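You operate a simulated robot arm through the tools that you are given. There is no shell and no other tool. Be economical: measure what you need, move in short steps, check, and stop when the job is done.

You run a simulated robot arm. Do the job below in one go: nothing can be reset, and whatever is moved stays where it is left.

TASK
Warm the hair oil: fill the pink beaker with warm water and stand the bottle in it.
Fine: shower-side basin, to about its ring; cold on before hot, hot off before cold; the beaker goes back where it stood.

The check looks at the end state, three seconds after you hand in, the way a careful person would. Anything else that was tipped, shoved, dropped, spilled or broken makes it a failure.

THE ROBOT
A 7-joint arm with a two-finger parallel gripper, fixed in place. Base frame: the origin is at the foot of the arm, x ahead of it, y to its left, z up. Units: m, degrees, N and s.
With the tool pointing down near the work surface it reaches from about 0.34 to 0.74 m from the base axis. Its first joint turns from -115.0 to 115.0 degrees. Payload 3.91 kg.
The TCP is the grasp point between the finger pads, 0.03 m short of the fingertips. In the tool frame z runs along the fingers and y along their closing line. The gripper opens to 0.11 m. The fingers are 0.02 m wide and 0.01 m thick; the gripper's body (0.048 by 0.112 m) begins 0.055 m behind the TCP.
Orientation is that of the tool frame in the base frame, as [roll, pitch, yaw] about the fixed x, y, z axes, in that order (R = Rz(yaw) Ry(pitch) Rx(roll)). With the fingers straight down and closing along the base's y, the tool's x points along the base's -x, its y along +y and its z along -z.

THE INTERFACE
- The arm moves only by the tool jog_arm. Its arguments are lists of equal length, an entry for each row: "delta_pos": the shift along the tool's x, y, z in m, a list of three; "delta_rot": the turn, a rotation vector about the tool's x, y, z in rad, a list of three; "grip": the opening, from 0 (shut) to 1 (fully open). In form: {"delta_pos": [[tx, ty, tz], ...], "delta_rot": [[wx, wy, wz], ...], "grip": [grip, ...]}. A call has 1 to 20 rows; each row shifts and turns the commanded pose from where the row before left it, along the tool's axes as they then stand. Rows are played at 5 a second. More than 0.05 m and 8.6 degrees between two rows, or a gripper value outside its range, and nothing of the call is played. A pose out of reach is approached as far as the arm can. The call stops where the force on the tool passes 40 N (or 10 N more than at its start, if that is more) or the arm is blocked; 0.2 s more then pass. Each finger travels about 0.108 m/s and halts on what it meets, pressing with about 37 N; the grip force reading is that of the motor and also rises with nothing between the fingers. The clock runs only during rows and for 0.2 s after the last one: add rows that do not move to give the fingers time. The reply holds the time, the measured pose of the TCP, the force on the tool along the base axes, the opening and the grip force, in the units named above and with some noise, and new pictures: "pictures" is both (left out), scene, wrist or none.
- Cameras (640 x 400 px; columns grow to the right, rows downward): "scene" is fixed at [0.0497, -0.4992, 1.6174]; the picture's right is [0.87, -0.49, 0.00], its down [-0.31, -0.55, -0.77] and it looks along [0.38, 0.67, -0.64] (base axes); focal length 364 px, centre (320, 200). "wrist" rides on the gripper at [-0.036, 0, -0.057] in the tool frame; the picture's right is [0.00, -1.00, 0.00], its down [0.97, 0.00, -0.24] and it looks along [0.24, 0.00, 0.97] (tool axes); focal length 218 px, centre (320, 200). There is no depth. A picture from a camera that has moved, and an enlarged one, comes with that camera's place and axes in the base frame and with its lens.
- lift_body(by): slides the trunk up (or, below 0, down) by that many m; the arm rides with it, the base frame stays. It gives what a move gives, with no picture.
- enlarge(camera, box): a new picture of the part [left, top, right, bottom] of that camera's present view, enlarged. No time passes.
- job_done(): hands the job in; it is judged then, once.

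Work in short steps. Places have to be worked out from the pictures, the camera data and where the tool is seen: move nearer, look again, correct. Check each grasp and each placing, and mend what went wrong. You have 120 turns and 150 pictures in all, those below and enlarged ones among them. Open the gripper and draw the arm clear of the work before you hand the job in, unless the task says otherwise; then end with one line.

The tools are called after "Call:" as name(argument=value, ...) on one line, values as JSON. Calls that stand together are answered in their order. jog_arm: Moves the arm, as the interface text tells. Its arguments: {"type":"object","properties":{"delta_pos":{"type":"array"},"delta_rot":{"type":"array"},"grip":{"type":"array"},"pictures":{"type":"string","enum":["both","scene","wrist","none"]}},"required":["delta_pos","delta_rot","grip"]} The other tools are called the same way: lift_body (by) slides the trunk up or down; enlarge (camera, box) takes an enlarged picture of a part of a camera's view; job_done () hands the job in.

At the start:

```text
clock: 0.0
eef_pos: [0.5105, 0.1306, 1.1432]
ee_rot: [-180.0, 0.1, 180.0]
force: [-0.3, -0.1, 0.6]
width: 0.1099
grip_force: 0.1
trunk travel left (down, up): [-0.825, 0.165]
```

scene: 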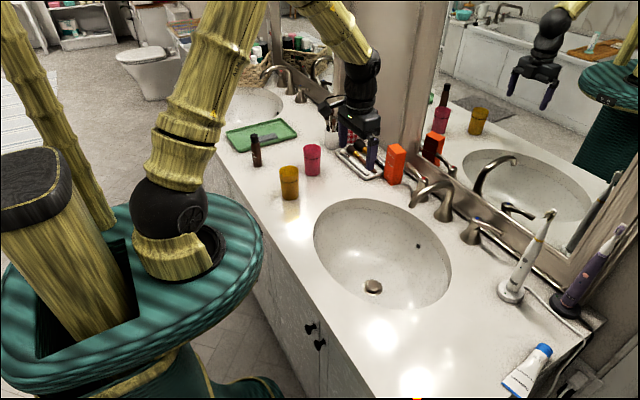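
wrist: 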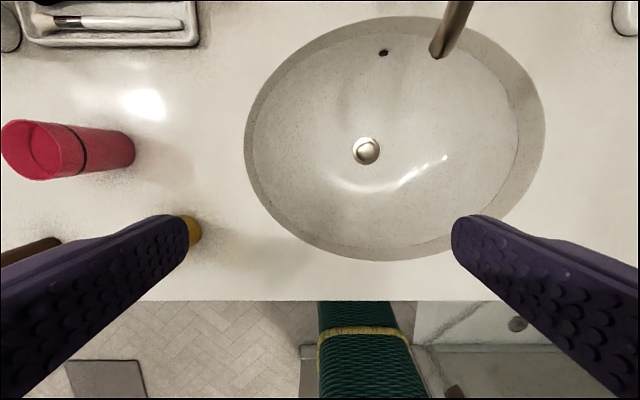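

I'll look closer at the scene first: the basins, the taps, the beaker, the bottle, and any sign of the shower.

Call:
enlarge(camera="scene", box=[220, 40, 420, 220])

Call:
enlarge(camera="scene", box=[380, 130, 540, 280])

Call:
enlarge(camera="scene", box=[0, 0, 320, 200])

Call:
enlarge(camera="wrist", box=[0, 200, 640, 400])

```text
2.22 times, centred on (320, 130) of scene
camera zoom: at [0.0497, -0.4992, 1.6174], right [0.87, -0.49, 0.0], down [-0.31, -0.55, -0.77], along [0.38, 0.67, -0.64], focal length 809 px, centre (320, 356)
```

zoom: 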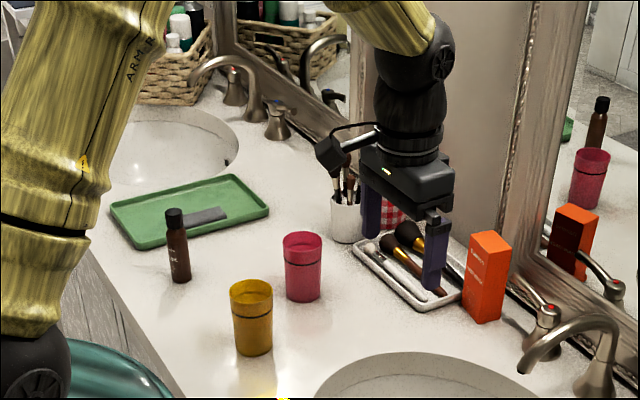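

```text
2.67 times, centred on (460, 205) of scene
camera zoom: at [0.0497, -0.4992, 1.6174], right [0.87, -0.49, 0.0], down [-0.31, -0.55, -0.77], along [0.38, 0.67, -0.64], focal length 971 px, centre (-53, 187)
```

zoom: 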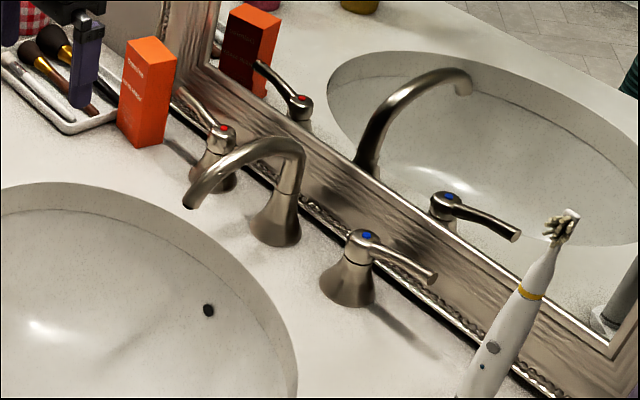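

```text
2.00 times, centred on (160, 100) of scene
camera zoom: at [0.0497, -0.4992, 1.6174], right [0.87, -0.49, 0.0], down [-0.31, -0.55, -0.77], along [0.38, 0.67, -0.64], focal length 728 px, centre (640, 400)
```

zoom: 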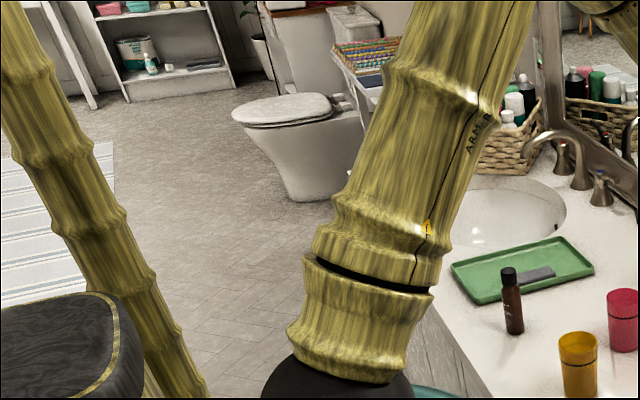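

```text
1.00 times, centred on (320, 300) of wrist
camera zoom: at [0.5474, 0.1299, 1.2008], right [0.0, -1.0, 0.0], down [-0.97, 0.0, 0.24], along [-0.24, 0.0, -0.97], focal length 218 px, centre (320, 100)
```

zoom: 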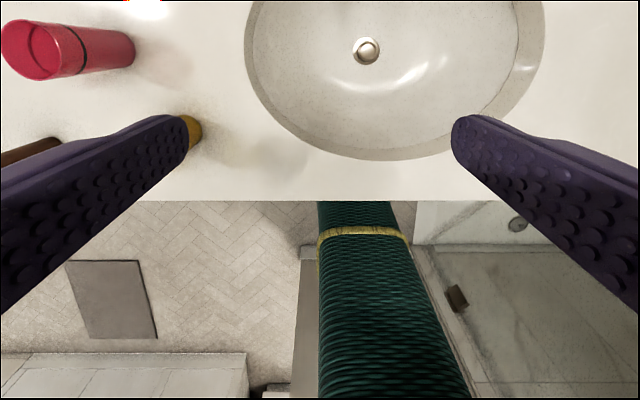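

The wrist view shows a marble floor with a drain on the -y side, so the near basin is the shower-side one. I judge its taps to be at x≈0.77, with cold (blue) at y≈-0.09 and hot (red) at y≈0.13. I'll move over the faucet, staying high, to look more closely.

Call:
jog_arm(delta_pos=[[-0.03, -0.022, -0.02], [-0.03, -0.022, -0.02], [-0.03, -0.022, -0.02], [-0.03, -0.022, -0.02], [-0.03, -0.022, -0.02]], delta_rot=[[0, 0, 0], [0, 0, 0], [0, 0, 0], [0, 0, 0], [0, 0, 0]], grip=[0, 0, 0, 0, 0])

```text
clock: 1.2
eef_pos: [0.6631, 0.0191, 1.2411]
ee_rot: [179.9, 0.0, 179.8]
force: [0.9, -0.5, 0.0]
width: 0.0
grip_force: 37.5
trunk travel left (down, up): [-0.825, 0.165]
camera wrist: at [0.6993, 0.0183, 1.2996], right [0.0, -1.0, 0.0], down [-0.97, 0.0, 0.24], along [-0.24, 0.0, -0.97], focal length 218 px, centre (320, 200)
```

scene: 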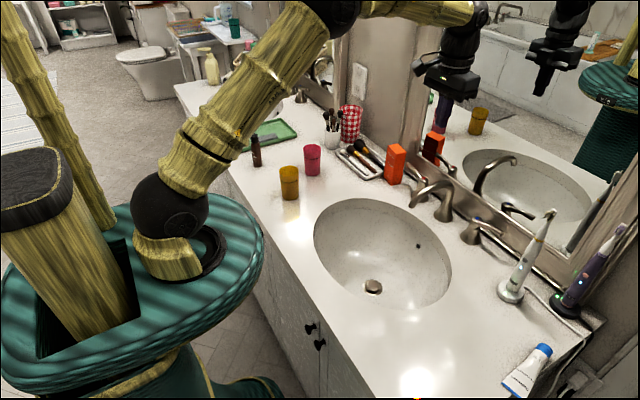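
wrist: 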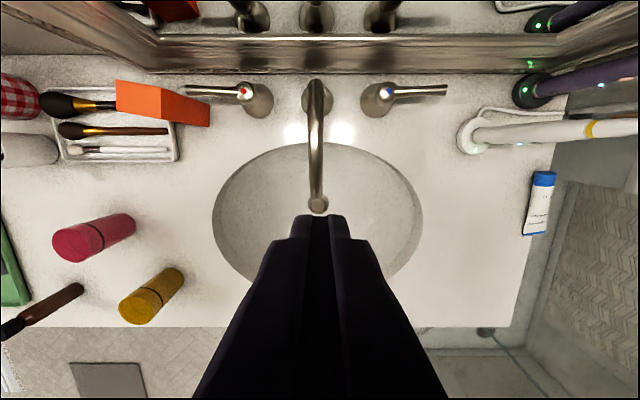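

The camera confirms the levers point outward along ±y at x≈0.778 and z≈0.955. The spout tip is near (0.615, 0.023, 0.98). Next I'll look straight down at the beakers and the bottle.

Call:
jog_arm(delta_pos=[[0.02, 0.042, 0.004], [0.02, 0.042, 0.004], [0.02, 0.042, 0.004], [0.02, 0.042, 0.004], [0.02, 0.042, 0.004], [0.02, 0.042, 0.004], [0.02, 0.042, 0.004], [0.02, 0.042, 0.004], [0.02, 0.042, 0.004]], delta_rot=[[0, 0, 0], [0, 0, 0], [0, 0, 0], [0, 0, 0], [0, 0, 0], [0, 0, 0], [0, 0, 0], [0, 0, 0], [0, 0, 0]], grip=[1, 1, 1, 1, 1, 1, 1, 1, 1], pictures="wrist")

Call:
enlarge(camera="scene", box=[230, 110, 350, 210])

```text
clock: 3.2
eef_pos: [0.4803, 0.4006, 1.2068]
ee_rot: [-180.0, 0.0, 179.9]
force: [-0.6, 1.0, 0.0]
width: 0.11
grip_force: 0.0
trunk travel left (down, up): [-0.825, 0.165]
camera wrist: at [0.5166, 0.4001, 1.2643], right [0.0, -1.0, 0.0], down [-0.97, 0.0, 0.24], along [-0.24, 0.0, -0.97], focal length 218 px, centre (320, 200)
```

wrist: 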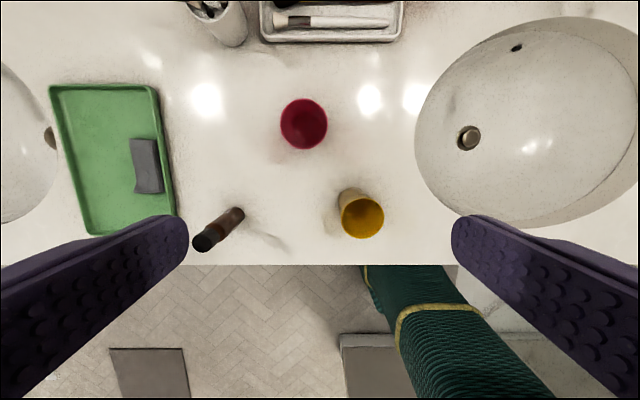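

```text
4.00 times, centred on (290, 160) of scene
camera zoom: at [0.0497, -0.4992, 1.6174], right [0.87, -0.49, 0.0], down [-0.31, -0.55, -0.77], along [0.38, 0.67, -0.64], focal length 1457 px, centre (440, 360)
```

zoom: 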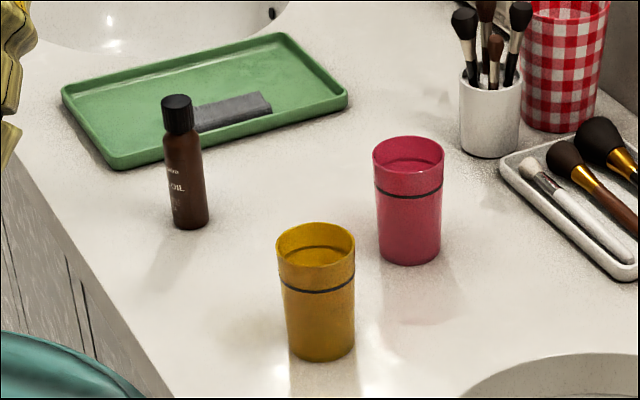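

The beakers are open. The pink one is near (0.542, 0.421), about 0.09 tall, with its ring about 0.074 up. The bottle is near (0.395, 0.546), about 0.128 tall. Water has to enter the beaker under the spout, so I'll grip it from the side with a nearly horizontal tool, yawed about -15° to clear the yellow beaker. I'll turn the tool while it's still high.

Call:
jog_arm(delta_pos=[[-0.03, 0, 0], [-0.03, 0, 0], [0, 0, 0], [0, 0, 0], [0, 0, 0], [0, 0, 0], [0, 0, 0], [0, 0, 0], [0, 0, 0], [0, 0, 0], [0, 0, 0], [0, 0, 0], [0, 0, 0], [0, 0, 0]], delta_rot=[[0, 0, 0], [0, 0, 0], [0, 0, 0.131], [0, 0, 0.131], [0, -0.131, 0], [0, -0.131, 0], [0, -0.131, 0], [0, -0.131, 0], [0, -0.131, 0], [0, -0.131, 0], [0, -0.131, 0], [0, -0.131, 0], [0, -0.131, 0], [0, -0.131, 0]], grip=[1, 1, 1, 1, 1, 1, 1, 1, 1, 1, 1, 1, 1, 1])

```text
clock: 6.2
eef_pos: [0.5421, 0.4, 1.2075]
ee_rot: [179.8, 75.3, 164.8]
force: [1.1, -0.1, 0.3]
width: 0.1103
grip_force: 0.0
trunk travel left (down, up): [-0.825, 0.165]
camera wrist: at [0.4973, 0.4108, 1.2577], right [-0.26, -0.97, 0.0], down [-0.46, 0.13, -0.88], along [0.85, -0.23, -0.48], focal length 218 px, centre (320, 200)
```

scene: 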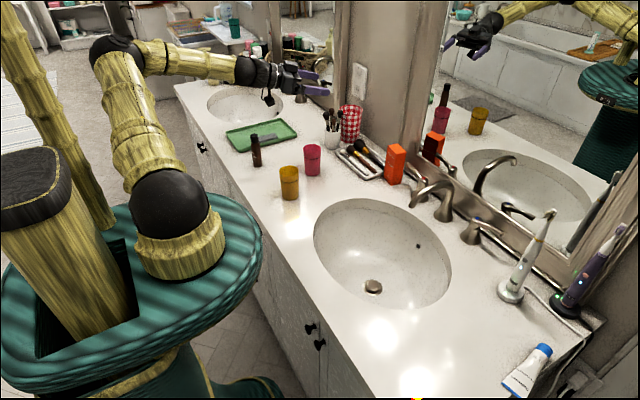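
wrist: 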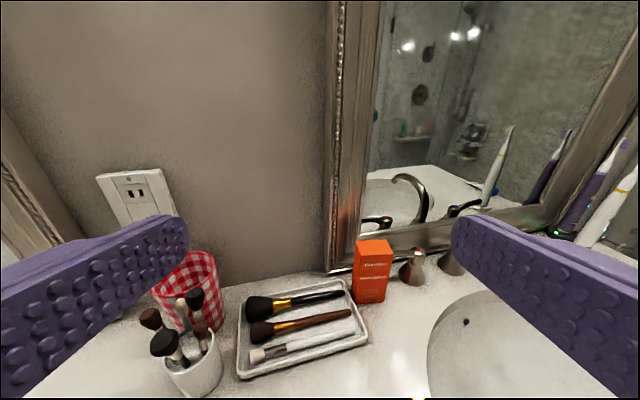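

The orientation is good, and the mirror shows the shower, which confirms the near basin. A straight vertical descent with the fingers straddling the beaker clears both the yellow beaker and the bottle. I'll descend to z≈1.04 first and check the alignment.

Call:
jog_arm(delta_pos=[[0.0402, 0.0051, 0.0094], [0.0402, 0.0051, 0.0094], [0.0402, 0.0051, 0.0094], [0.0402, 0.0051, 0.0094]], delta_rot=[[0, 0, 0], [0, 0, 0], [0, 0, 0], [0, 0, 0]], grip=[1, 1, 1, 1])

Call:
enlarge(camera="scene", box=[230, 80, 390, 200])

```text
clock: 7.2
eef_pos: [0.5431, 0.4198, 1.0408]
ee_rot: [-179.9, 75.1, 165.1]
force: [0.8, 0.4, 0.1]
width: 0.11
grip_force: 0.0
trunk travel left (down, up): [-0.825, 0.165]
camera wrist: at [0.4978, 0.431, 1.0906], right [-0.26, -0.97, 0.0], down [-0.47, 0.12, -0.88], along [0.85, -0.23, -0.48], focal length 218 px, centre (320, 200)
```

scene: 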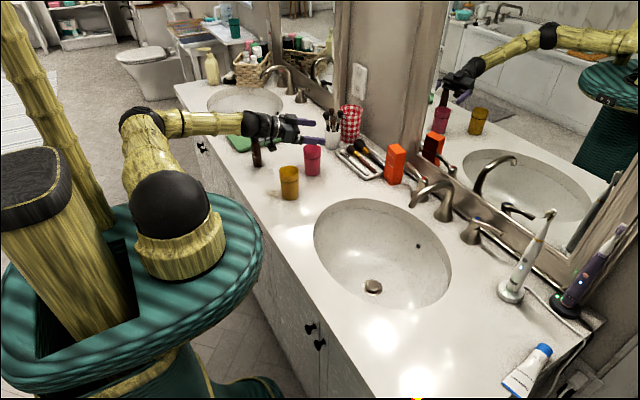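
wrist: 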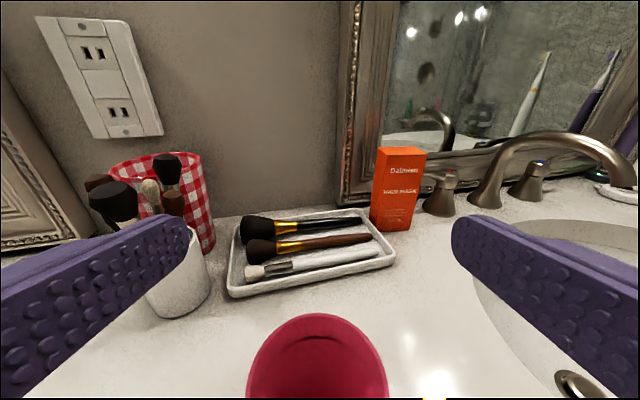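

```text
3.33 times, centred on (310, 140) of scene
camera zoom: at [0.0497, -0.4992, 1.6174], right [0.87, -0.49, 0.0], down [-0.31, -0.55, -0.77], along [0.38, 0.67, -0.64], focal length 1214 px, centre (353, 400)
```

zoom: 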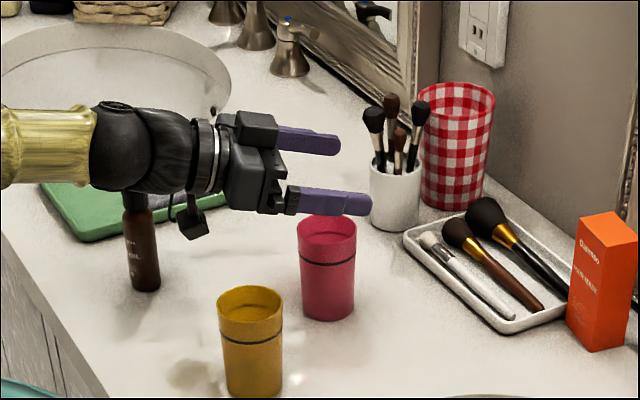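

A small module hangs on the tool's underside and would touch the counter at this tilt. I'll steepen to about 32° above horizontal, which leaves roughly 2 cm of clearance, and then descend partway and check.

Call:
jog_arm(delta_pos=[[0, 0, 0], [0, 0, 0], [0.0173, 0, 0.0108], [0.0173, 0, 0.0108], [0.0173, 0, 0.0108]], delta_rot=[[0, 0.148, 0], [0, 0.148, 0], [0, 0, 0], [0, 0, 0], [0, 0, 0]], grip=[1, 1, 1, 1, 1], pictures="wrist")

Call:
enlarge(camera="scene", box=[230, 80, 390, 200])

```text
clock: 8.4
eef_pos: [0.5412, 0.4204, 0.9802]
ee_rot: [-180.0, 58.0, 164.9]
force: [0.3, 0.7, 0.0]
width: 0.1098
grip_force: 0.0
trunk travel left (down, up): [-0.825, 0.165]
camera wrist: at [0.5139, 0.4273, 1.0414], right [-0.26, -0.97, 0.0], down [-0.69, 0.19, -0.7], along [0.67, -0.18, -0.72], focal length 218 px, centre (320, 200)
```

wrist: 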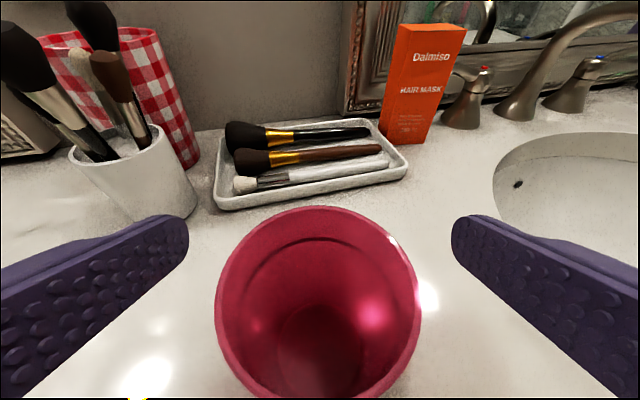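

```text
3.33 times, centred on (310, 140) of scene
camera zoom: at [0.0497, -0.4992, 1.6174], right [0.87, -0.49, 0.0], down [-0.31, -0.55, -0.77], along [0.38, 0.67, -0.64], focal length 1214 px, centre (353, 400)
```

zoom: 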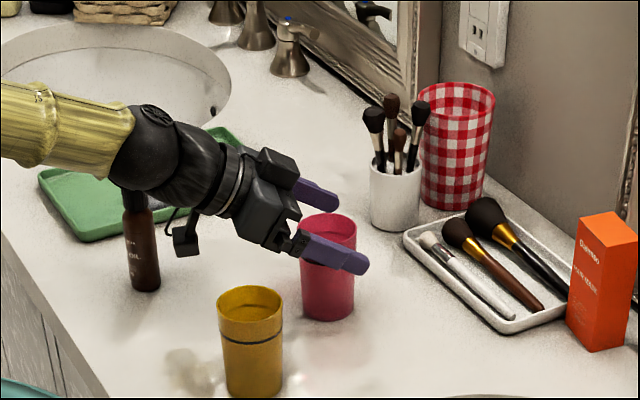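

The camera looks straight into the beaker and shows the ring line inside, which will let me judge the level. The alignment is right, so I'll descend 4 cm and close on it.

Call:
jog_arm(delta_pos=[[0.017, 0, 0.0106], [0.017, 0, 0.0106], [0, 0, 0], [0, 0, 0], [0, 0, 0]], delta_rot=[[0, 0, 0], [0, 0, 0], [0, 0, 0], [0, 0, 0], [0, 0, 0]], grip=[1, 1, 0.45, 0.3, 0.3])

```text
clock: 9.6
eef_pos: [0.5413, 0.4207, 0.9415]
ee_rot: [180.0, 58.1, 164.9]
force: [-0.1, 0.2, 0.0]
width: 0.0556
grip_force: 37.2
trunk travel left (down, up): [-0.825, 0.165]
camera wrist: at [0.5138, 0.4274, 1.0021], right [-0.26, -0.97, 0.0], down [-0.69, 0.19, -0.7], along [0.67, -0.18, -0.72], focal length 218 px, centre (320, 200)
```

scene: 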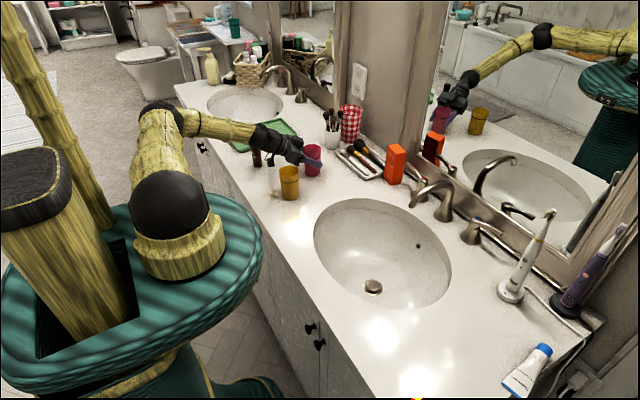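
wrist: 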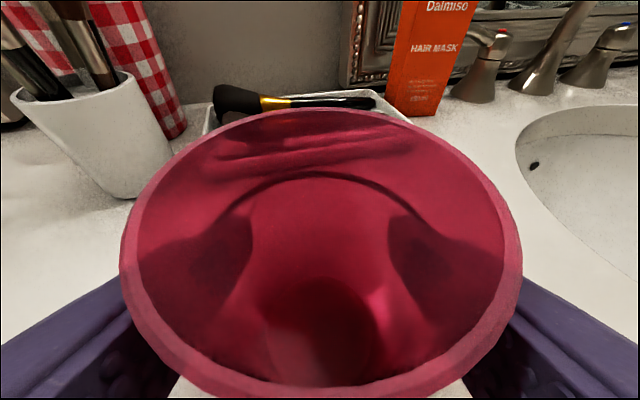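

The grasp works: width 0.0556 and the inside of the beaker is visible. I'll remember this pose, [0.5413, 0.4207, 0.9415] at pitch 58, yaw 165, as the home pose. Now I'll release it where it stands, rise, and turn the tool for the taps.

Call:
jog_arm(delta_pos=[[0, 0, 0], [0, 0, 0], [0, 0, 0], [-0.034, 0, -0.0212], [-0.034, 0, -0.0212], [-0.034, 0, -0.0212], [-0.034, 0, -0.0212], [-0.034, 0, -0.0212], [0, 0, 0], [0, 0, 0], [0, 0, 0], [0, 0, 0], [0, 0, 0], [0, 0, 0]], delta_rot=[[0, 0, 0], [0, 0, 0], [0, 0, 0], [0, 0, 0], [0, 0, 0], [0, 0, 0], [0, 0, 0], [0, 0, 0], [-0.111, 0, -0.0694], [-0.111, 0, -0.0694], [0, 0.144, 0], [0, 0.144, 0], [0, 0.144, 0], [0, 0.144, 0]], grip=[0.75, 1, 1, 1, 1, 1, 1, 1, 0.5, 0, 0, 0, 0, 0])

```text
clock: 12.6
eef_pos: [0.5437, 0.4179, 1.142]
ee_rot: [-180.0, 25.0, 180.0]
force: [-0.6, -0.8, 0.5]
width: 0.0
grip_force: 37.3
trunk travel left (down, up): [-0.825, 0.165]
camera wrist: at [0.5514, 0.4186, 1.2089], right [0.0, -1.0, 0.0], down [-0.98, 0.0, -0.19], along [0.19, 0.0, -0.98], focal length 218 px, centre (320, 200)
```

scene: 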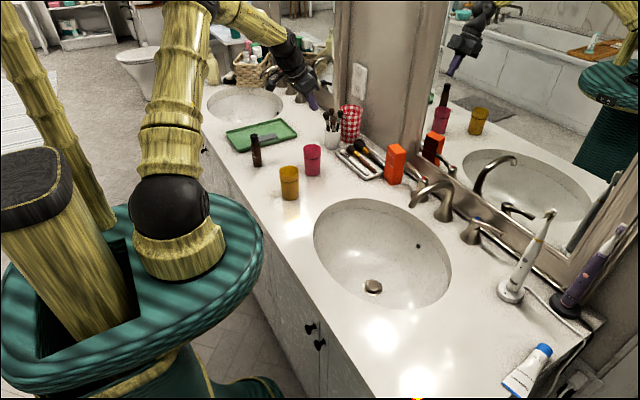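
wrist: 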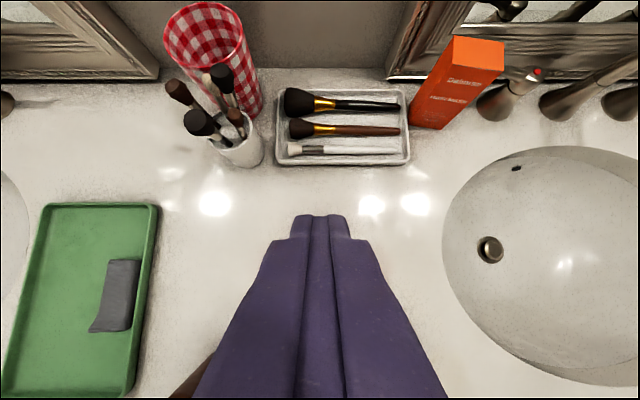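

The beaker is unmoved. Now I'll hover over the cold lever at about y≈-0.14.

Call:
jog_arm(delta_pos=[[-0.0133, -0.0465, 0.0101], [-0.0133, -0.0465, 0.0101], [-0.0133, -0.0465, 0.0101], [-0.0133, -0.0465, 0.0101], [-0.0133, -0.0465, 0.0101], [-0.0133, -0.0465, 0.0101], [-0.0133, -0.0465, 0.0101], [-0.0133, -0.0465, 0.0101], [-0.0133, -0.0465, 0.0101], [-0.0133, -0.0465, 0.0101], [-0.0133, -0.0465, 0.0101], [-0.0133, -0.0465, 0.0101]], delta_rot=[[0, 0, 0], [0, 0, 0], [0, 0, 0], [0, 0, 0], [0, 0, 0], [0, 0, 0], [0, 0, 0], [0, 0, 0], [0, 0, 0], [0, 0, 0], [0, 0, 0], [0, 0, 0]], grip=[0, 0, 0, 0, 0, 0, 0, 0, 0, 0, 0, 0])

Call:
enlarge(camera="scene", box=[420, 130, 580, 250])

```text
clock: 15.2
eef_pos: [0.7375, -0.1413, 1.0978]
ee_rot: [-179.9, 25.0, 179.8]
force: [-0.8, -0.3, 0.1]
width: 0.0
grip_force: 36.7
trunk travel left (down, up): [-0.825, 0.165]
camera wrist: at [0.7468, -0.1409, 1.1659], right [0.0, -1.0, 0.0], down [-0.98, 0.0, -0.19], along [0.19, 0.0, -0.98], focal length 218 px, centre (320, 200)
```

scene: 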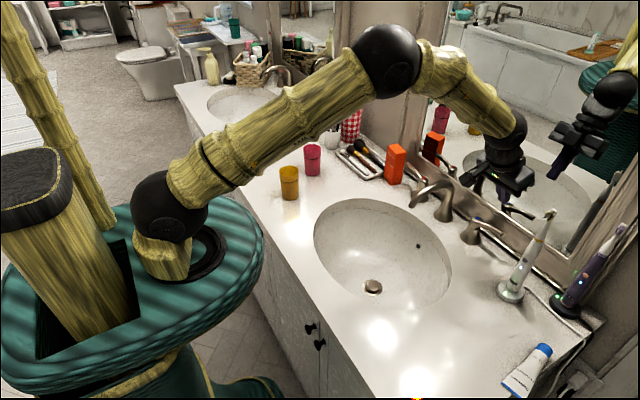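
wrist: 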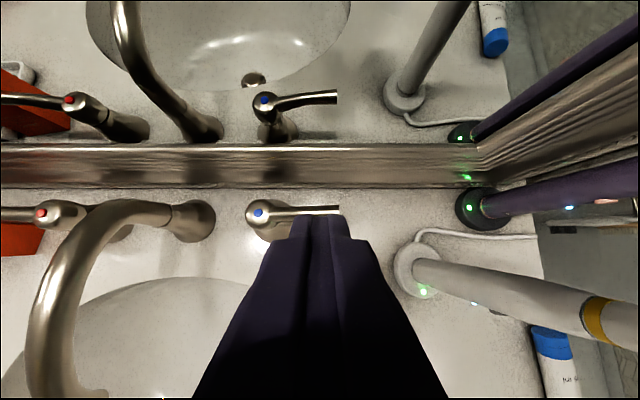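

```text
3.33 times, centred on (500, 190) of scene
camera zoom: at [0.0497, -0.4992, 1.6174], right [0.87, -0.49, 0.0], down [-0.31, -0.55, -0.77], along [0.38, 0.67, -0.64], focal length 1214 px, centre (-280, 233)
```

zoom: 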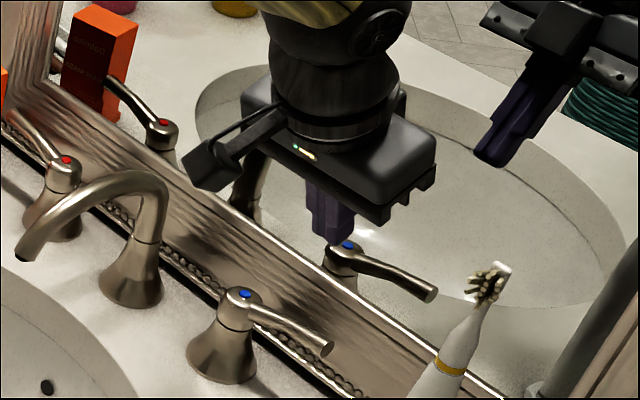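

The gap behind the lever is only about 3 cm before the mirror frame. A single finger behind the lever fits better than both fingers side by side, so I'll straddle the lever with the fingers opening along x and the hand tilted forward. I'll back off a little, yaw the tool -90°, and tilt it 30°.

Call:
jog_arm(delta_pos=[[0.0163, 0, -0.024], [0.0163, 0, -0.024], [0, 0, 0], [0, 0, 0], [0, 0, 0], [0, 0, 0], [0, 0, 0], [0, 0, 0], [0, 0, 0], [0, 0, 0], [0, 0, 0], [0, 0, 0], [0, 0, 0], [0, 0, 0], [0, 0, 0], [0, 0, 0], [0, 0, 0]], delta_rot=[[0, 0, 0], [0, 0, 0], [0, 0.1455, 0], [0, 0.1455, 0], [0, 0.1455, 0], [0, 0, 0.1428], [0, 0, 0.1428], [0, 0, 0.1428], [0, 0, 0.1428], [0, 0, 0.1428], [0, 0, 0.1428], [0, 0, 0.1428], [0, 0, 0.1428], [0, 0, 0.1428], [0, 0, 0.1428], [0, 0, 0.1428], [0, 0, 0]], grip=[0, 0, 0, 0, 0, 0, 0, 0, 0, 0, 0, 0, 0.2, 0.3, 0.36, 0.36, 0.36])

```text
clock: 18.8
eef_pos: [0.6886, -0.1395, 1.1292]
ee_rot: [179.9, 0.0, 89.8]
force: [0.8, 0.4, 0.6]
width: 0.0396
grip_force: 0.0
trunk travel left (down, up): [-0.825, 0.165]
camera wrist: at [0.6875, -0.1753, 1.1869], right [-1.0, 0.0, 0.0], down [0.0, 0.97, 0.24], along [0.0, 0.24, -0.97], focal length 218 px, centre (320, 200)
```

scene: 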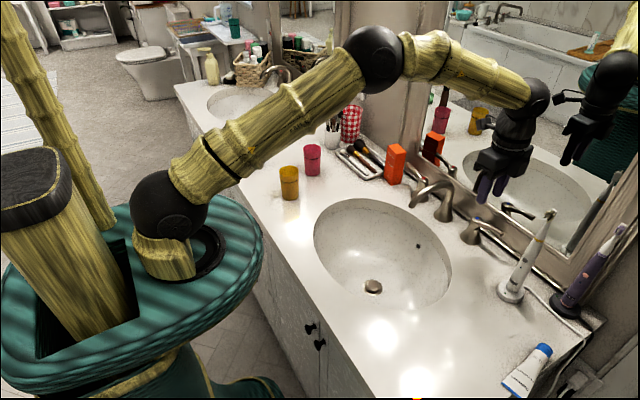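
wrist: 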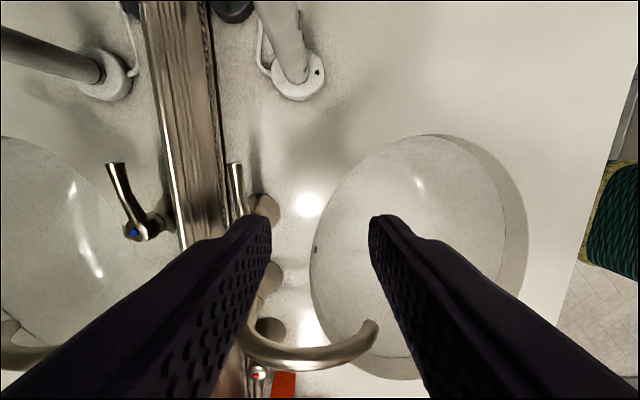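

That works. Now I'll tilt forward 30°, set the opening to about 3 cm, and hover just above the cold lever.

Call:
jog_arm(delta_pos=[[0, 0, 0], [0, 0, 0], [0, 0, 0], [0, 0, 0], [0.0016, 0.0045, 0.0312], [0.0016, 0.0045, 0.0312], [0.0016, 0.0045, 0.0312], [0.0016, 0.0045, 0.0312]], delta_rot=[[-0.131, 0, 0], [-0.131, 0, 0], [-0.131, 0, 0], [-0.131, 0, 0], [0, 0, 0], [0, 0, 0], [0, 0, 0], [0, 0, 0]], grip=[0.3, 0.27, 0.27, 0.27, 0.27, 0.27, 0.27, 0.27], pictures="wrist")

Call:
enlarge(camera="scene", box=[420, 140, 580, 260])

```text
clock: 20.6
eef_pos: [0.7667, -0.1317, 1.0297]
ee_rot: [149.9, 0.0, 89.9]
force: [0.9, 0.1, -0.1]
width: 0.0298
grip_force: 0.0
trunk travel left (down, up): [-0.825, 0.165]
camera wrist: at [0.7377, -0.1682, 1.0803], right [-0.86, 0.0, -0.5], down [-0.12, 0.97, 0.21], along [0.49, 0.24, -0.84], focal length 218 px, centre (320, 200)
```

wrist: 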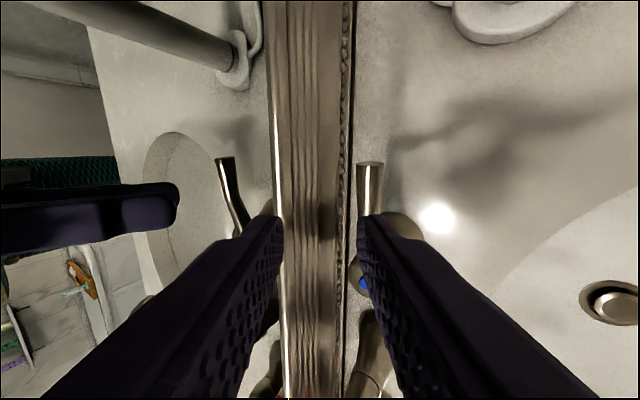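

```text
3.33 times, centred on (500, 200) of scene
camera zoom: at [0.0497, -0.4992, 1.6174], right [0.87, -0.49, 0.0], down [-0.31, -0.55, -0.77], along [0.38, 0.67, -0.64], focal length 1214 px, centre (-280, 200)
```

zoom: 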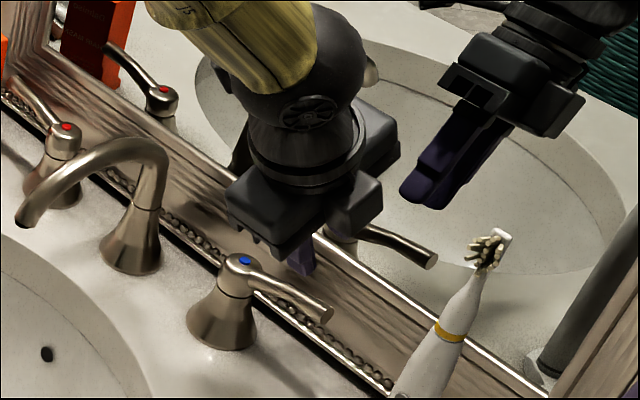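

My projection puts the lever at (0.777, y to -0.158), matching my estimate, and the frame at x≈0.82. I'll lower 6 cm so the fingers straddle the lever.

Call:
jog_arm(delta_pos=[[0, -0.01, 0.0173], [0, -0.01, 0.0173], [0, -0.01, 0.0173]], delta_rot=[[0, 0, 0], [0, 0, 0], [0, 0, 0]], grip=[0.27, 0.27, 0.27], pictures="wrist")

Call:
enlarge(camera="scene", box=[420, 140, 580, 260])

```text
clock: 21.4
eef_pos: [0.7675, -0.1343, 0.9684]
ee_rot: [150.0, 0.0, 89.9]
force: [0.4, -0.1, 0.0]
width: 0.0296
grip_force: 0.1
trunk travel left (down, up): [-0.825, 0.165]
camera wrist: at [0.7384, -0.1691, 1.0181], right [-0.87, 0.0, -0.5], down [-0.12, 0.97, 0.21], along [0.49, 0.24, -0.84], focal length 218 px, centre (320, 200)
```

wrist: 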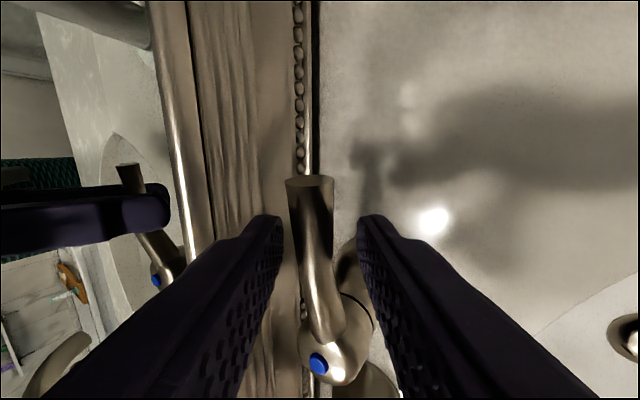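

```text
3.33 times, centred on (500, 200) of scene
camera zoom: at [0.0497, -0.4992, 1.6174], right [0.87, -0.49, 0.0], down [-0.31, -0.55, -0.77], along [0.38, 0.67, -0.64], focal length 1214 px, centre (-280, 200)
```

zoom: 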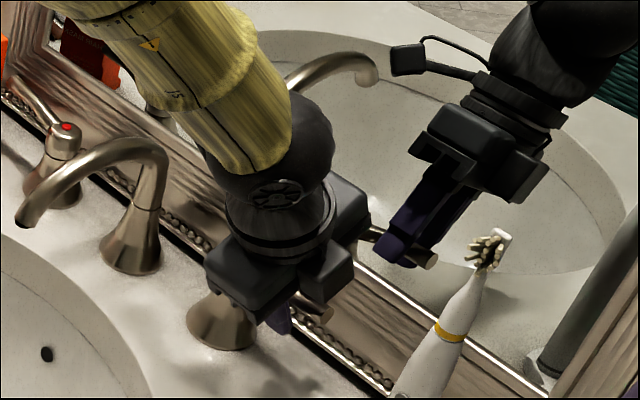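

The lever sits between the fingers with no contact force. I'll pull it gently toward the robot (-x) along its arc, about 25°, and look for water.

Call:
jog_arm(delta_pos=[[0.001, -0.0084, -0.0048], [0.002, -0.0084, -0.0048], [0.002, -0.0084, -0.0048]], delta_rot=[[0, 0, 0], [0, 0, 0], [0, 0, 0]], grip=[0.27, 0.27, 0.27])

```text
clock: 22.2
eef_pos: [0.7363, -0.1269, 0.9702]
ee_rot: [149.8, 0.0, 89.9]
force: [2.0, -1.9, 1.8]
width: 0.0307
grip_force: 0.8
trunk travel left (down, up): [-0.825, 0.165]
camera wrist: at [0.7078, -0.1635, 1.0196], right [-0.86, 0.0, -0.5], down [-0.12, 0.97, 0.21], along [0.49, 0.24, -0.84], focal length 218 px, centre (320, 200)
```

scene: 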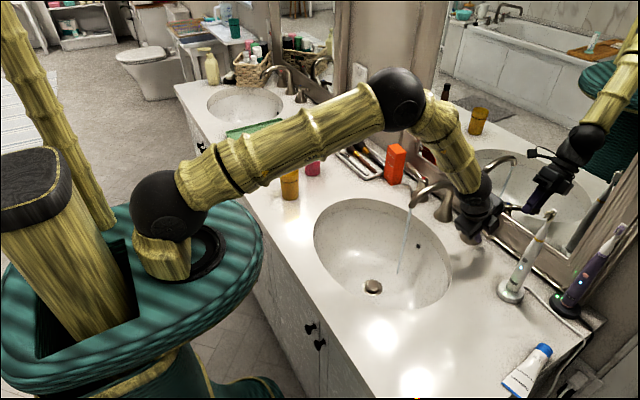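
wrist: 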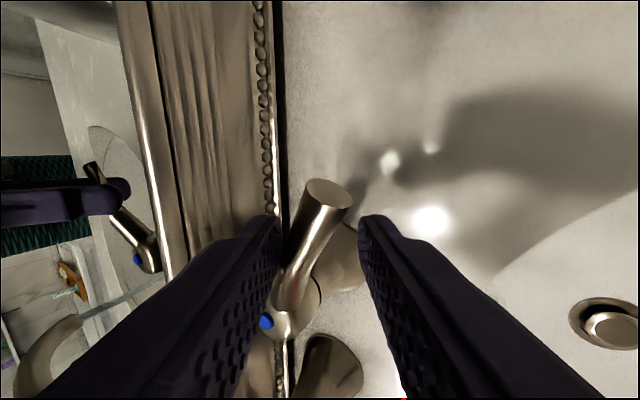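

Cold water is running with the lever at about 25°. I'll rise straight up off the lever.

Call:
jog_arm(delta_pos=[[0, 0.01, -0.0173], [0, 0.01, -0.0173], [0, 0.01, -0.0173], [0, 0.01, -0.0173], [0, 0.01, -0.0173]], delta_rot=[[0, 0, 0], [0, 0, 0], [0, 0, 0], [0, 0, 0], [0, 0, 0]], grip=[0.27, 0.27, 0.27, 0.27, 0.27], pictures="wrist")

Call:
enlarge(camera="scene", box=[360, 150, 520, 290])

```text
clock: 23.4
eef_pos: [0.736, -0.1276, 1.071]
ee_rot: [149.9, 0.1, 90.1]
force: [0.5, -0.6, 0.6]
width: 0.0299
grip_force: 0.1
trunk travel left (down, up): [-0.825, 0.165]
camera wrist: at [0.7073, -0.1642, 1.1206], right [-0.86, 0.0, -0.5], down [-0.12, 0.97, 0.21], along [0.49, 0.24, -0.84], focal length 218 px, centre (320, 200)
```

wrist: 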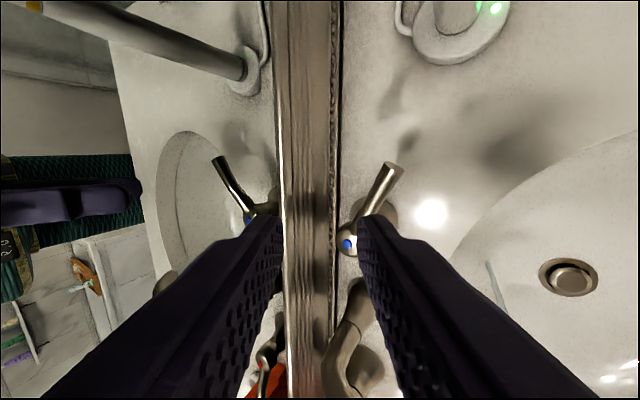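

```text
2.86 times, centred on (440, 220) of scene
camera zoom: at [0.0497, -0.4992, 1.6174], right [0.87, -0.49, 0.0], down [-0.31, -0.55, -0.77], along [0.38, 0.67, -0.64], focal length 1041 px, centre (-23, 143)
```

zoom: 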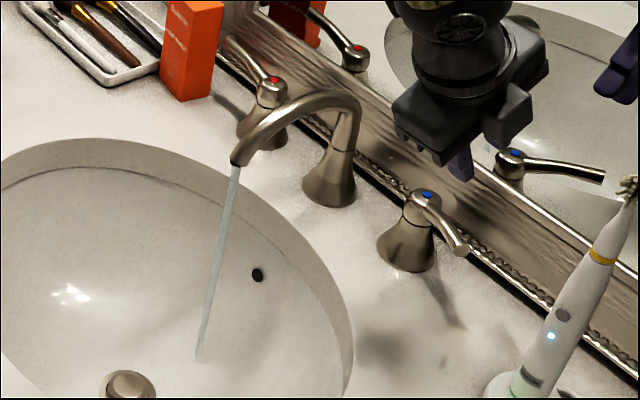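

The cold lever stays open with a steady stream. I'll move over the hot lever at (0.774, 0.181), keeping above the spout.

Call:
jog_arm(delta_pos=[[0.0441, 0.0038, 0.0022], [0.0441, 0.0038, 0.0022], [0.0441, 0.0038, 0.0022], [0.0441, 0.0038, 0.0022], [0.0441, 0.0038, 0.0022], [0.0441, 0.0038, 0.0022], [0.0441, 0.0038, 0.0022]], delta_rot=[[0, 0, 0], [0, 0, 0], [0, 0, 0], [0, 0, 0], [0, 0, 0], [0, 0, 0], [0, 0, 0]], grip=[0.27, 0.27, 0.27, 0.27, 0.27, 0.27, 0.27])

Call:
enlarge(camera="scene", box=[360, 110, 520, 230])

```text
clock: 25.0
eef_pos: [0.7682, 0.1832, 1.0716]
ee_rot: [149.9, 0.1, 89.8]
force: [-0.1, -0.2, -0.5]
width: 0.0298
grip_force: 0.2
trunk travel left (down, up): [-0.825, 0.165]
camera wrist: at [0.7395, 0.1468, 1.1207], right [-0.86, 0.0, -0.5], down [-0.12, 0.97, 0.21], along [0.49, 0.24, -0.84], focal length 218 px, centre (320, 200)
```

scene: 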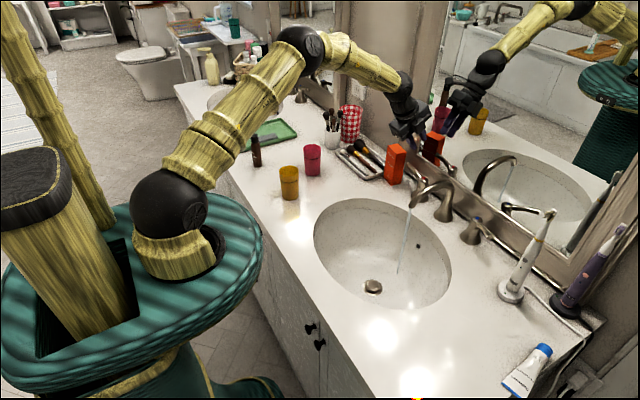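
wrist: 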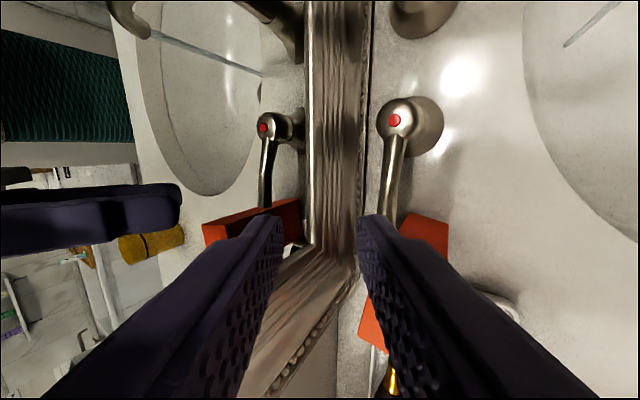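

```text
3.33 times, centred on (440, 170) of scene
camera zoom: at [0.0497, -0.4992, 1.6174], right [0.87, -0.49, 0.0], down [-0.31, -0.55, -0.77], along [0.38, 0.67, -0.64], focal length 1214 px, centre (-80, 300)
```

zoom: 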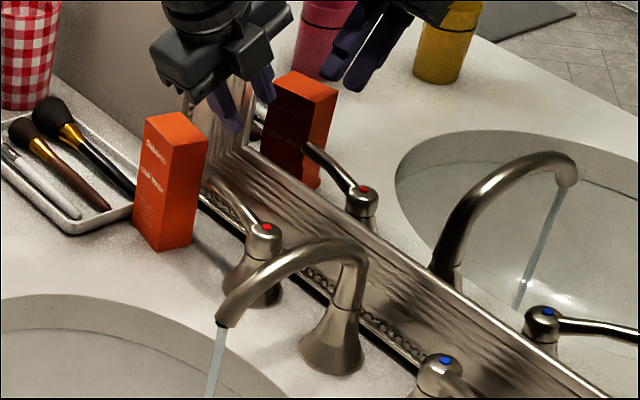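

The hot lever is at x≈0.775 and the box's near face is at y≈0.22. I'll descend at y≈0.176 to keep about 2.5 cm from the box.

Call:
jog_arm(delta_pos=[[-0.0014, -0.01, 0.0173], [-0.0014, -0.01, 0.0173], [-0.0014, -0.01, 0.0173], [-0.0014, -0.01, 0.0173], [-0.0014, -0.0105, 0.018]], delta_rot=[[0, 0, 0], [0, 0, 0], [0, 0, 0], [0, 0, 0], [0, 0, 0]], grip=[0.27, 0.27, 0.27, 0.27, 0.27], pictures="wrist")

```text
clock: 26.2
eef_pos: [0.7691, 0.1745, 0.9672]
ee_rot: [150.0, 0.0, 89.9]
force: [0.9, 0.5, -0.8]
width: 0.0299
grip_force: 0.0
trunk travel left (down, up): [-0.825, 0.165]
camera wrist: at [0.7403, 0.1386, 1.0171], right [-0.87, 0.0, -0.5], down [-0.12, 0.97, 0.21], along [0.49, 0.24, -0.84], focal length 218 px, centre (320, 200)
```

wrist: 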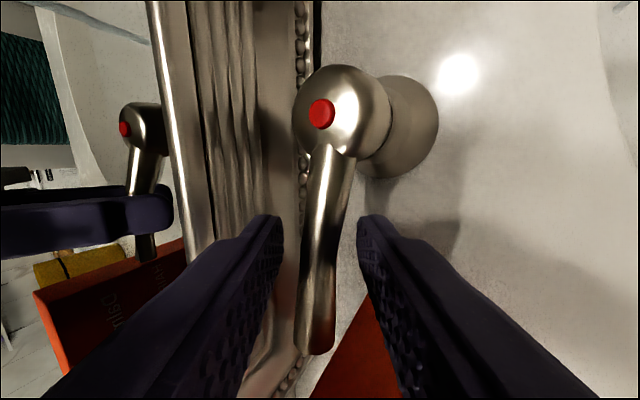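

The lever is straddled cleanly. I'll pull it by the same angle, about 27°.

Call:
jog_arm(delta_pos=[[-0.001, -0.0086, -0.0049], [-0.002, -0.0086, -0.0049], [-0.002, -0.0086, -0.0049]], delta_rot=[[0, 0, 0], [0, 0, 0], [0, 0, 0]], grip=[0.27, 0.27, 0.27])

```text
clock: 27.0
eef_pos: [0.7363, 0.1701, 0.9696]
ee_rot: [149.7, 0.0, 90.0]
force: [1.7, 1.2, 2.9]
width: 0.0311
grip_force: 1.0
trunk travel left (down, up): [-0.825, 0.165]
camera wrist: at [0.7084, 0.1335, 1.0191], right [-0.86, 0.0, -0.5], down [-0.12, 0.97, 0.21], along [0.49, 0.24, -0.84], focal length 218 px, centre (320, 200)
```

scene: 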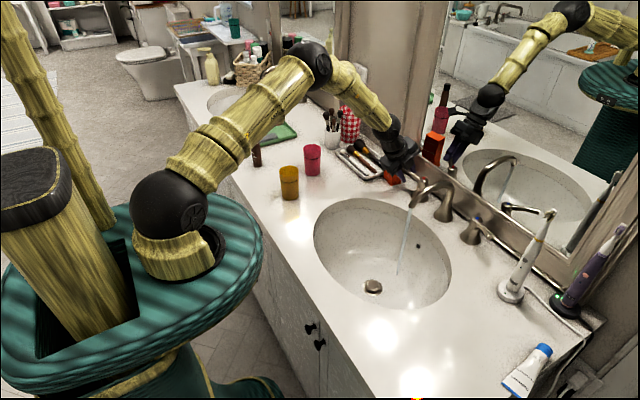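
wrist: 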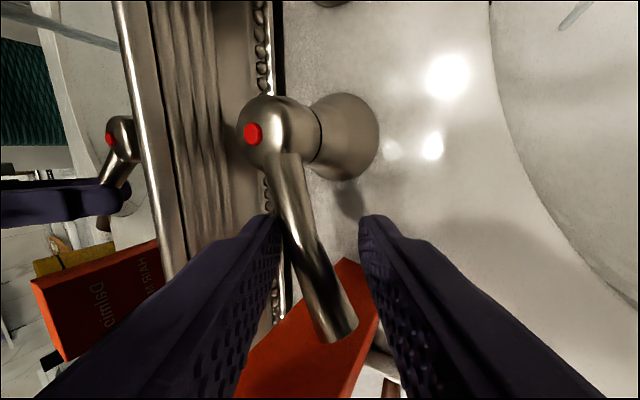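

The flow increased. I'll rise straight up off the hot lever, back out to open space, and undo the tilt.

Call:
jog_arm(delta_pos=[[0, 0.01, -0.0173], [0, 0.01, -0.0173], [0, 0.01, -0.0173], [0, 0.01, -0.0173], [0, 0.01, -0.0173], [0.03, -0.0125, -0.0303], [0.03, -0.0125, -0.0303], [0.03, -0.0125, -0.0303], [0.03, -0.0125, -0.0303], [0.03, -0.0125, -0.0303], [0, 0, 0], [0, 0, 0], [0, 0, 0], [0, 0, 0]], delta_rot=[[0, 0, 0], [0, 0, 0], [0, 0, 0], [0, 0, 0], [0, 0, 0], [0, 0, 0], [0, 0, 0], [0, 0, 0], [0, 0, 0], [0, 0, 0], [0.131, 0, 0], [0.131, 0, 0], [0.131, 0, 0], [0.131, 0, 0]], grip=[0.27, 0.27, 0.27, 0.27, 0.27, 0.27, 0.27, 0.27, 0.27, 0.27, 0.27, 0.27, 0.27, 0.27], pictures="none")

Call:
enlarge(camera="scene", box=[360, 130, 520, 290])

```text
clock: 30.0
eef_pos: [0.6083, 0.3193, 1.1676]
ee_rot: [-180.0, 0.1, 90.0]
force: [0.4, 0.3, -0.1]
width: 0.0296
grip_force: 0.0
trunk travel left (down, up): [-0.825, 0.165]
```

```text
2.50 times, centred on (440, 210) of scene
camera zoom: at [0.0497, -0.4992, 1.6174], right [0.87, -0.49, 0.0], down [-0.31, -0.55, -0.77], along [0.38, 0.67, -0.64], focal length 911 px, centre (20, 175)
```

zoom: 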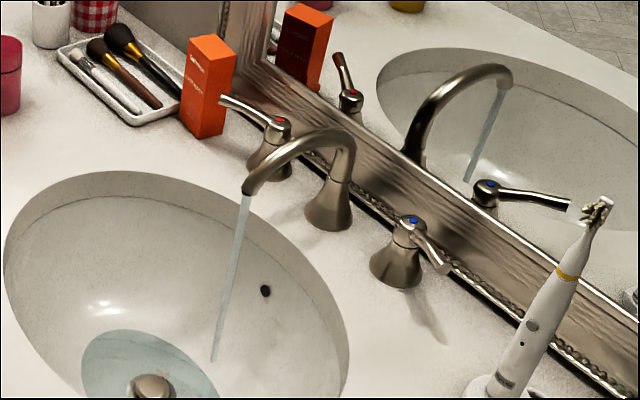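

Both levers are equally open. The stream falls nearly vertically at about x≈0.626, y≈0.023. A little water is pooling over the drain, but slowly. I'll go back above the pink beaker in the home orientation.

Call:
jog_arm(delta_pos=[[0.034, -0.0223, 0], [0.034, -0.0223, 0], [0.034, -0.0223, 0], [0, 0, 0], [0, 0, 0], [0, 0, 0], [0, 0, 0], [0, 0, 0], [0, 0, 0], [0, 0, 0], [0, 0, 0], [0, 0, 0], [0, 0, 0], [0, 0, 0], [0, 0, 0], [0, 0, 0], [0, 0, 0], [0, 0, 0], [0, 0, 0], [0, 0, 0]], delta_rot=[[0, 0, 0], [0, 0, 0], [0, 0, 0], [0, 0, -0.1309], [0, 0, -0.1309], [0, 0, -0.1309], [0, 0, -0.1309], [0, 0, -0.1309], [0, 0, -0.1309], [0, 0, -0.1309], [0, 0, -0.1309], [0, 0, -0.1309], [0, 0, -0.1309], [0, -0.1446, 0], [0, -0.1446, 0], [0, -0.1446, 0], [0, -0.1446, 0], [0, -0.1446, 0], [0, -0.1446, 0], [0, -0.1446, 0]], grip=[0.5, 0.5, 0.5, 1, 1, 1, 1, 1, 1, 1, 1, 1, 1, 1, 1, 1, 1, 1, 1, 1], pictures="wrist")

```text
clock: 34.2
eef_pos: [0.5395, 0.4224, 1.1694]
ee_rot: [-179.9, 58.2, 165.1]
force: [0.2, 0.1, 0.6]
width: 0.1099
grip_force: 0.0
trunk travel left (down, up): [-0.825, 0.165]
camera wrist: at [0.5118, 0.4298, 1.2299], right [-0.26, -0.97, 0.0], down [-0.69, 0.19, -0.7], along [0.68, -0.18, -0.72], focal length 218 px, centre (320, 200)
```

wrist: 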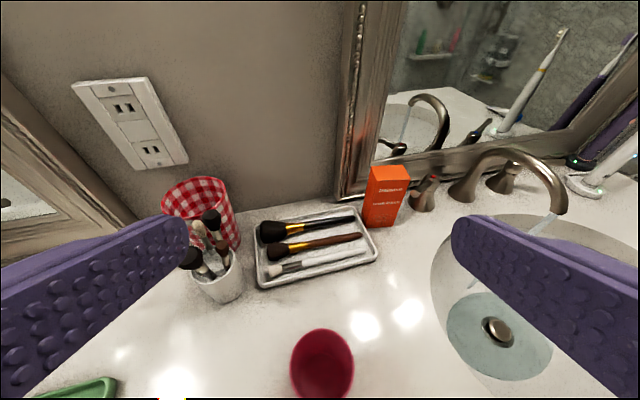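

I'm aligned above the beaker, so I'll descend to the known home pose and grip.

Call:
jog_arm(delta_pos=[[0.032, -0.0002, 0.02045], [0.032, -0.0002, 0.02045], [0.032, -0.0002, 0.02045], [0.032, -0.0002, 0.02045], [0.032, -0.0002, 0.02045], [0.032, -0.0002, 0.02045], [0, 0, 0], [0, 0, 0], [0, 0, 0]], delta_rot=[[0, 0, 0], [0, 0, 0], [0, 0, 0], [0, 0, 0], [0, 0, 0], [0, 0, 0], [0, 0, 0], [0, 0, 0], [0, 0, 0]], grip=[1, 1, 1, 1, 1, 1, 0.45, 0.3, 0.3], pictures="wrist")

```text
clock: 36.2
eef_pos: [0.542, 0.4186, 0.9413]
ee_rot: [-179.9, 58.1, 165.0]
force: [-0.9, -0.1, 0.7]
width: 0.0541
grip_force: 36.4
trunk travel left (down, up): [-0.825, 0.165]
camera wrist: at [0.5138, 0.4264, 1.0024], right [-0.26, -0.97, 0.0], down [-0.69, 0.19, -0.7], along [0.67, -0.18, -0.72], focal length 218 px, centre (320, 200)
```

wrist: 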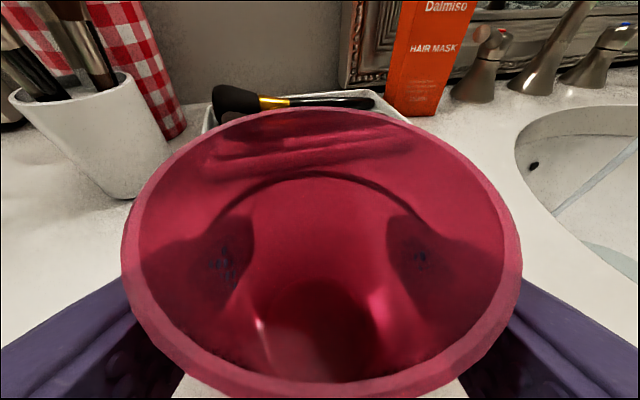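

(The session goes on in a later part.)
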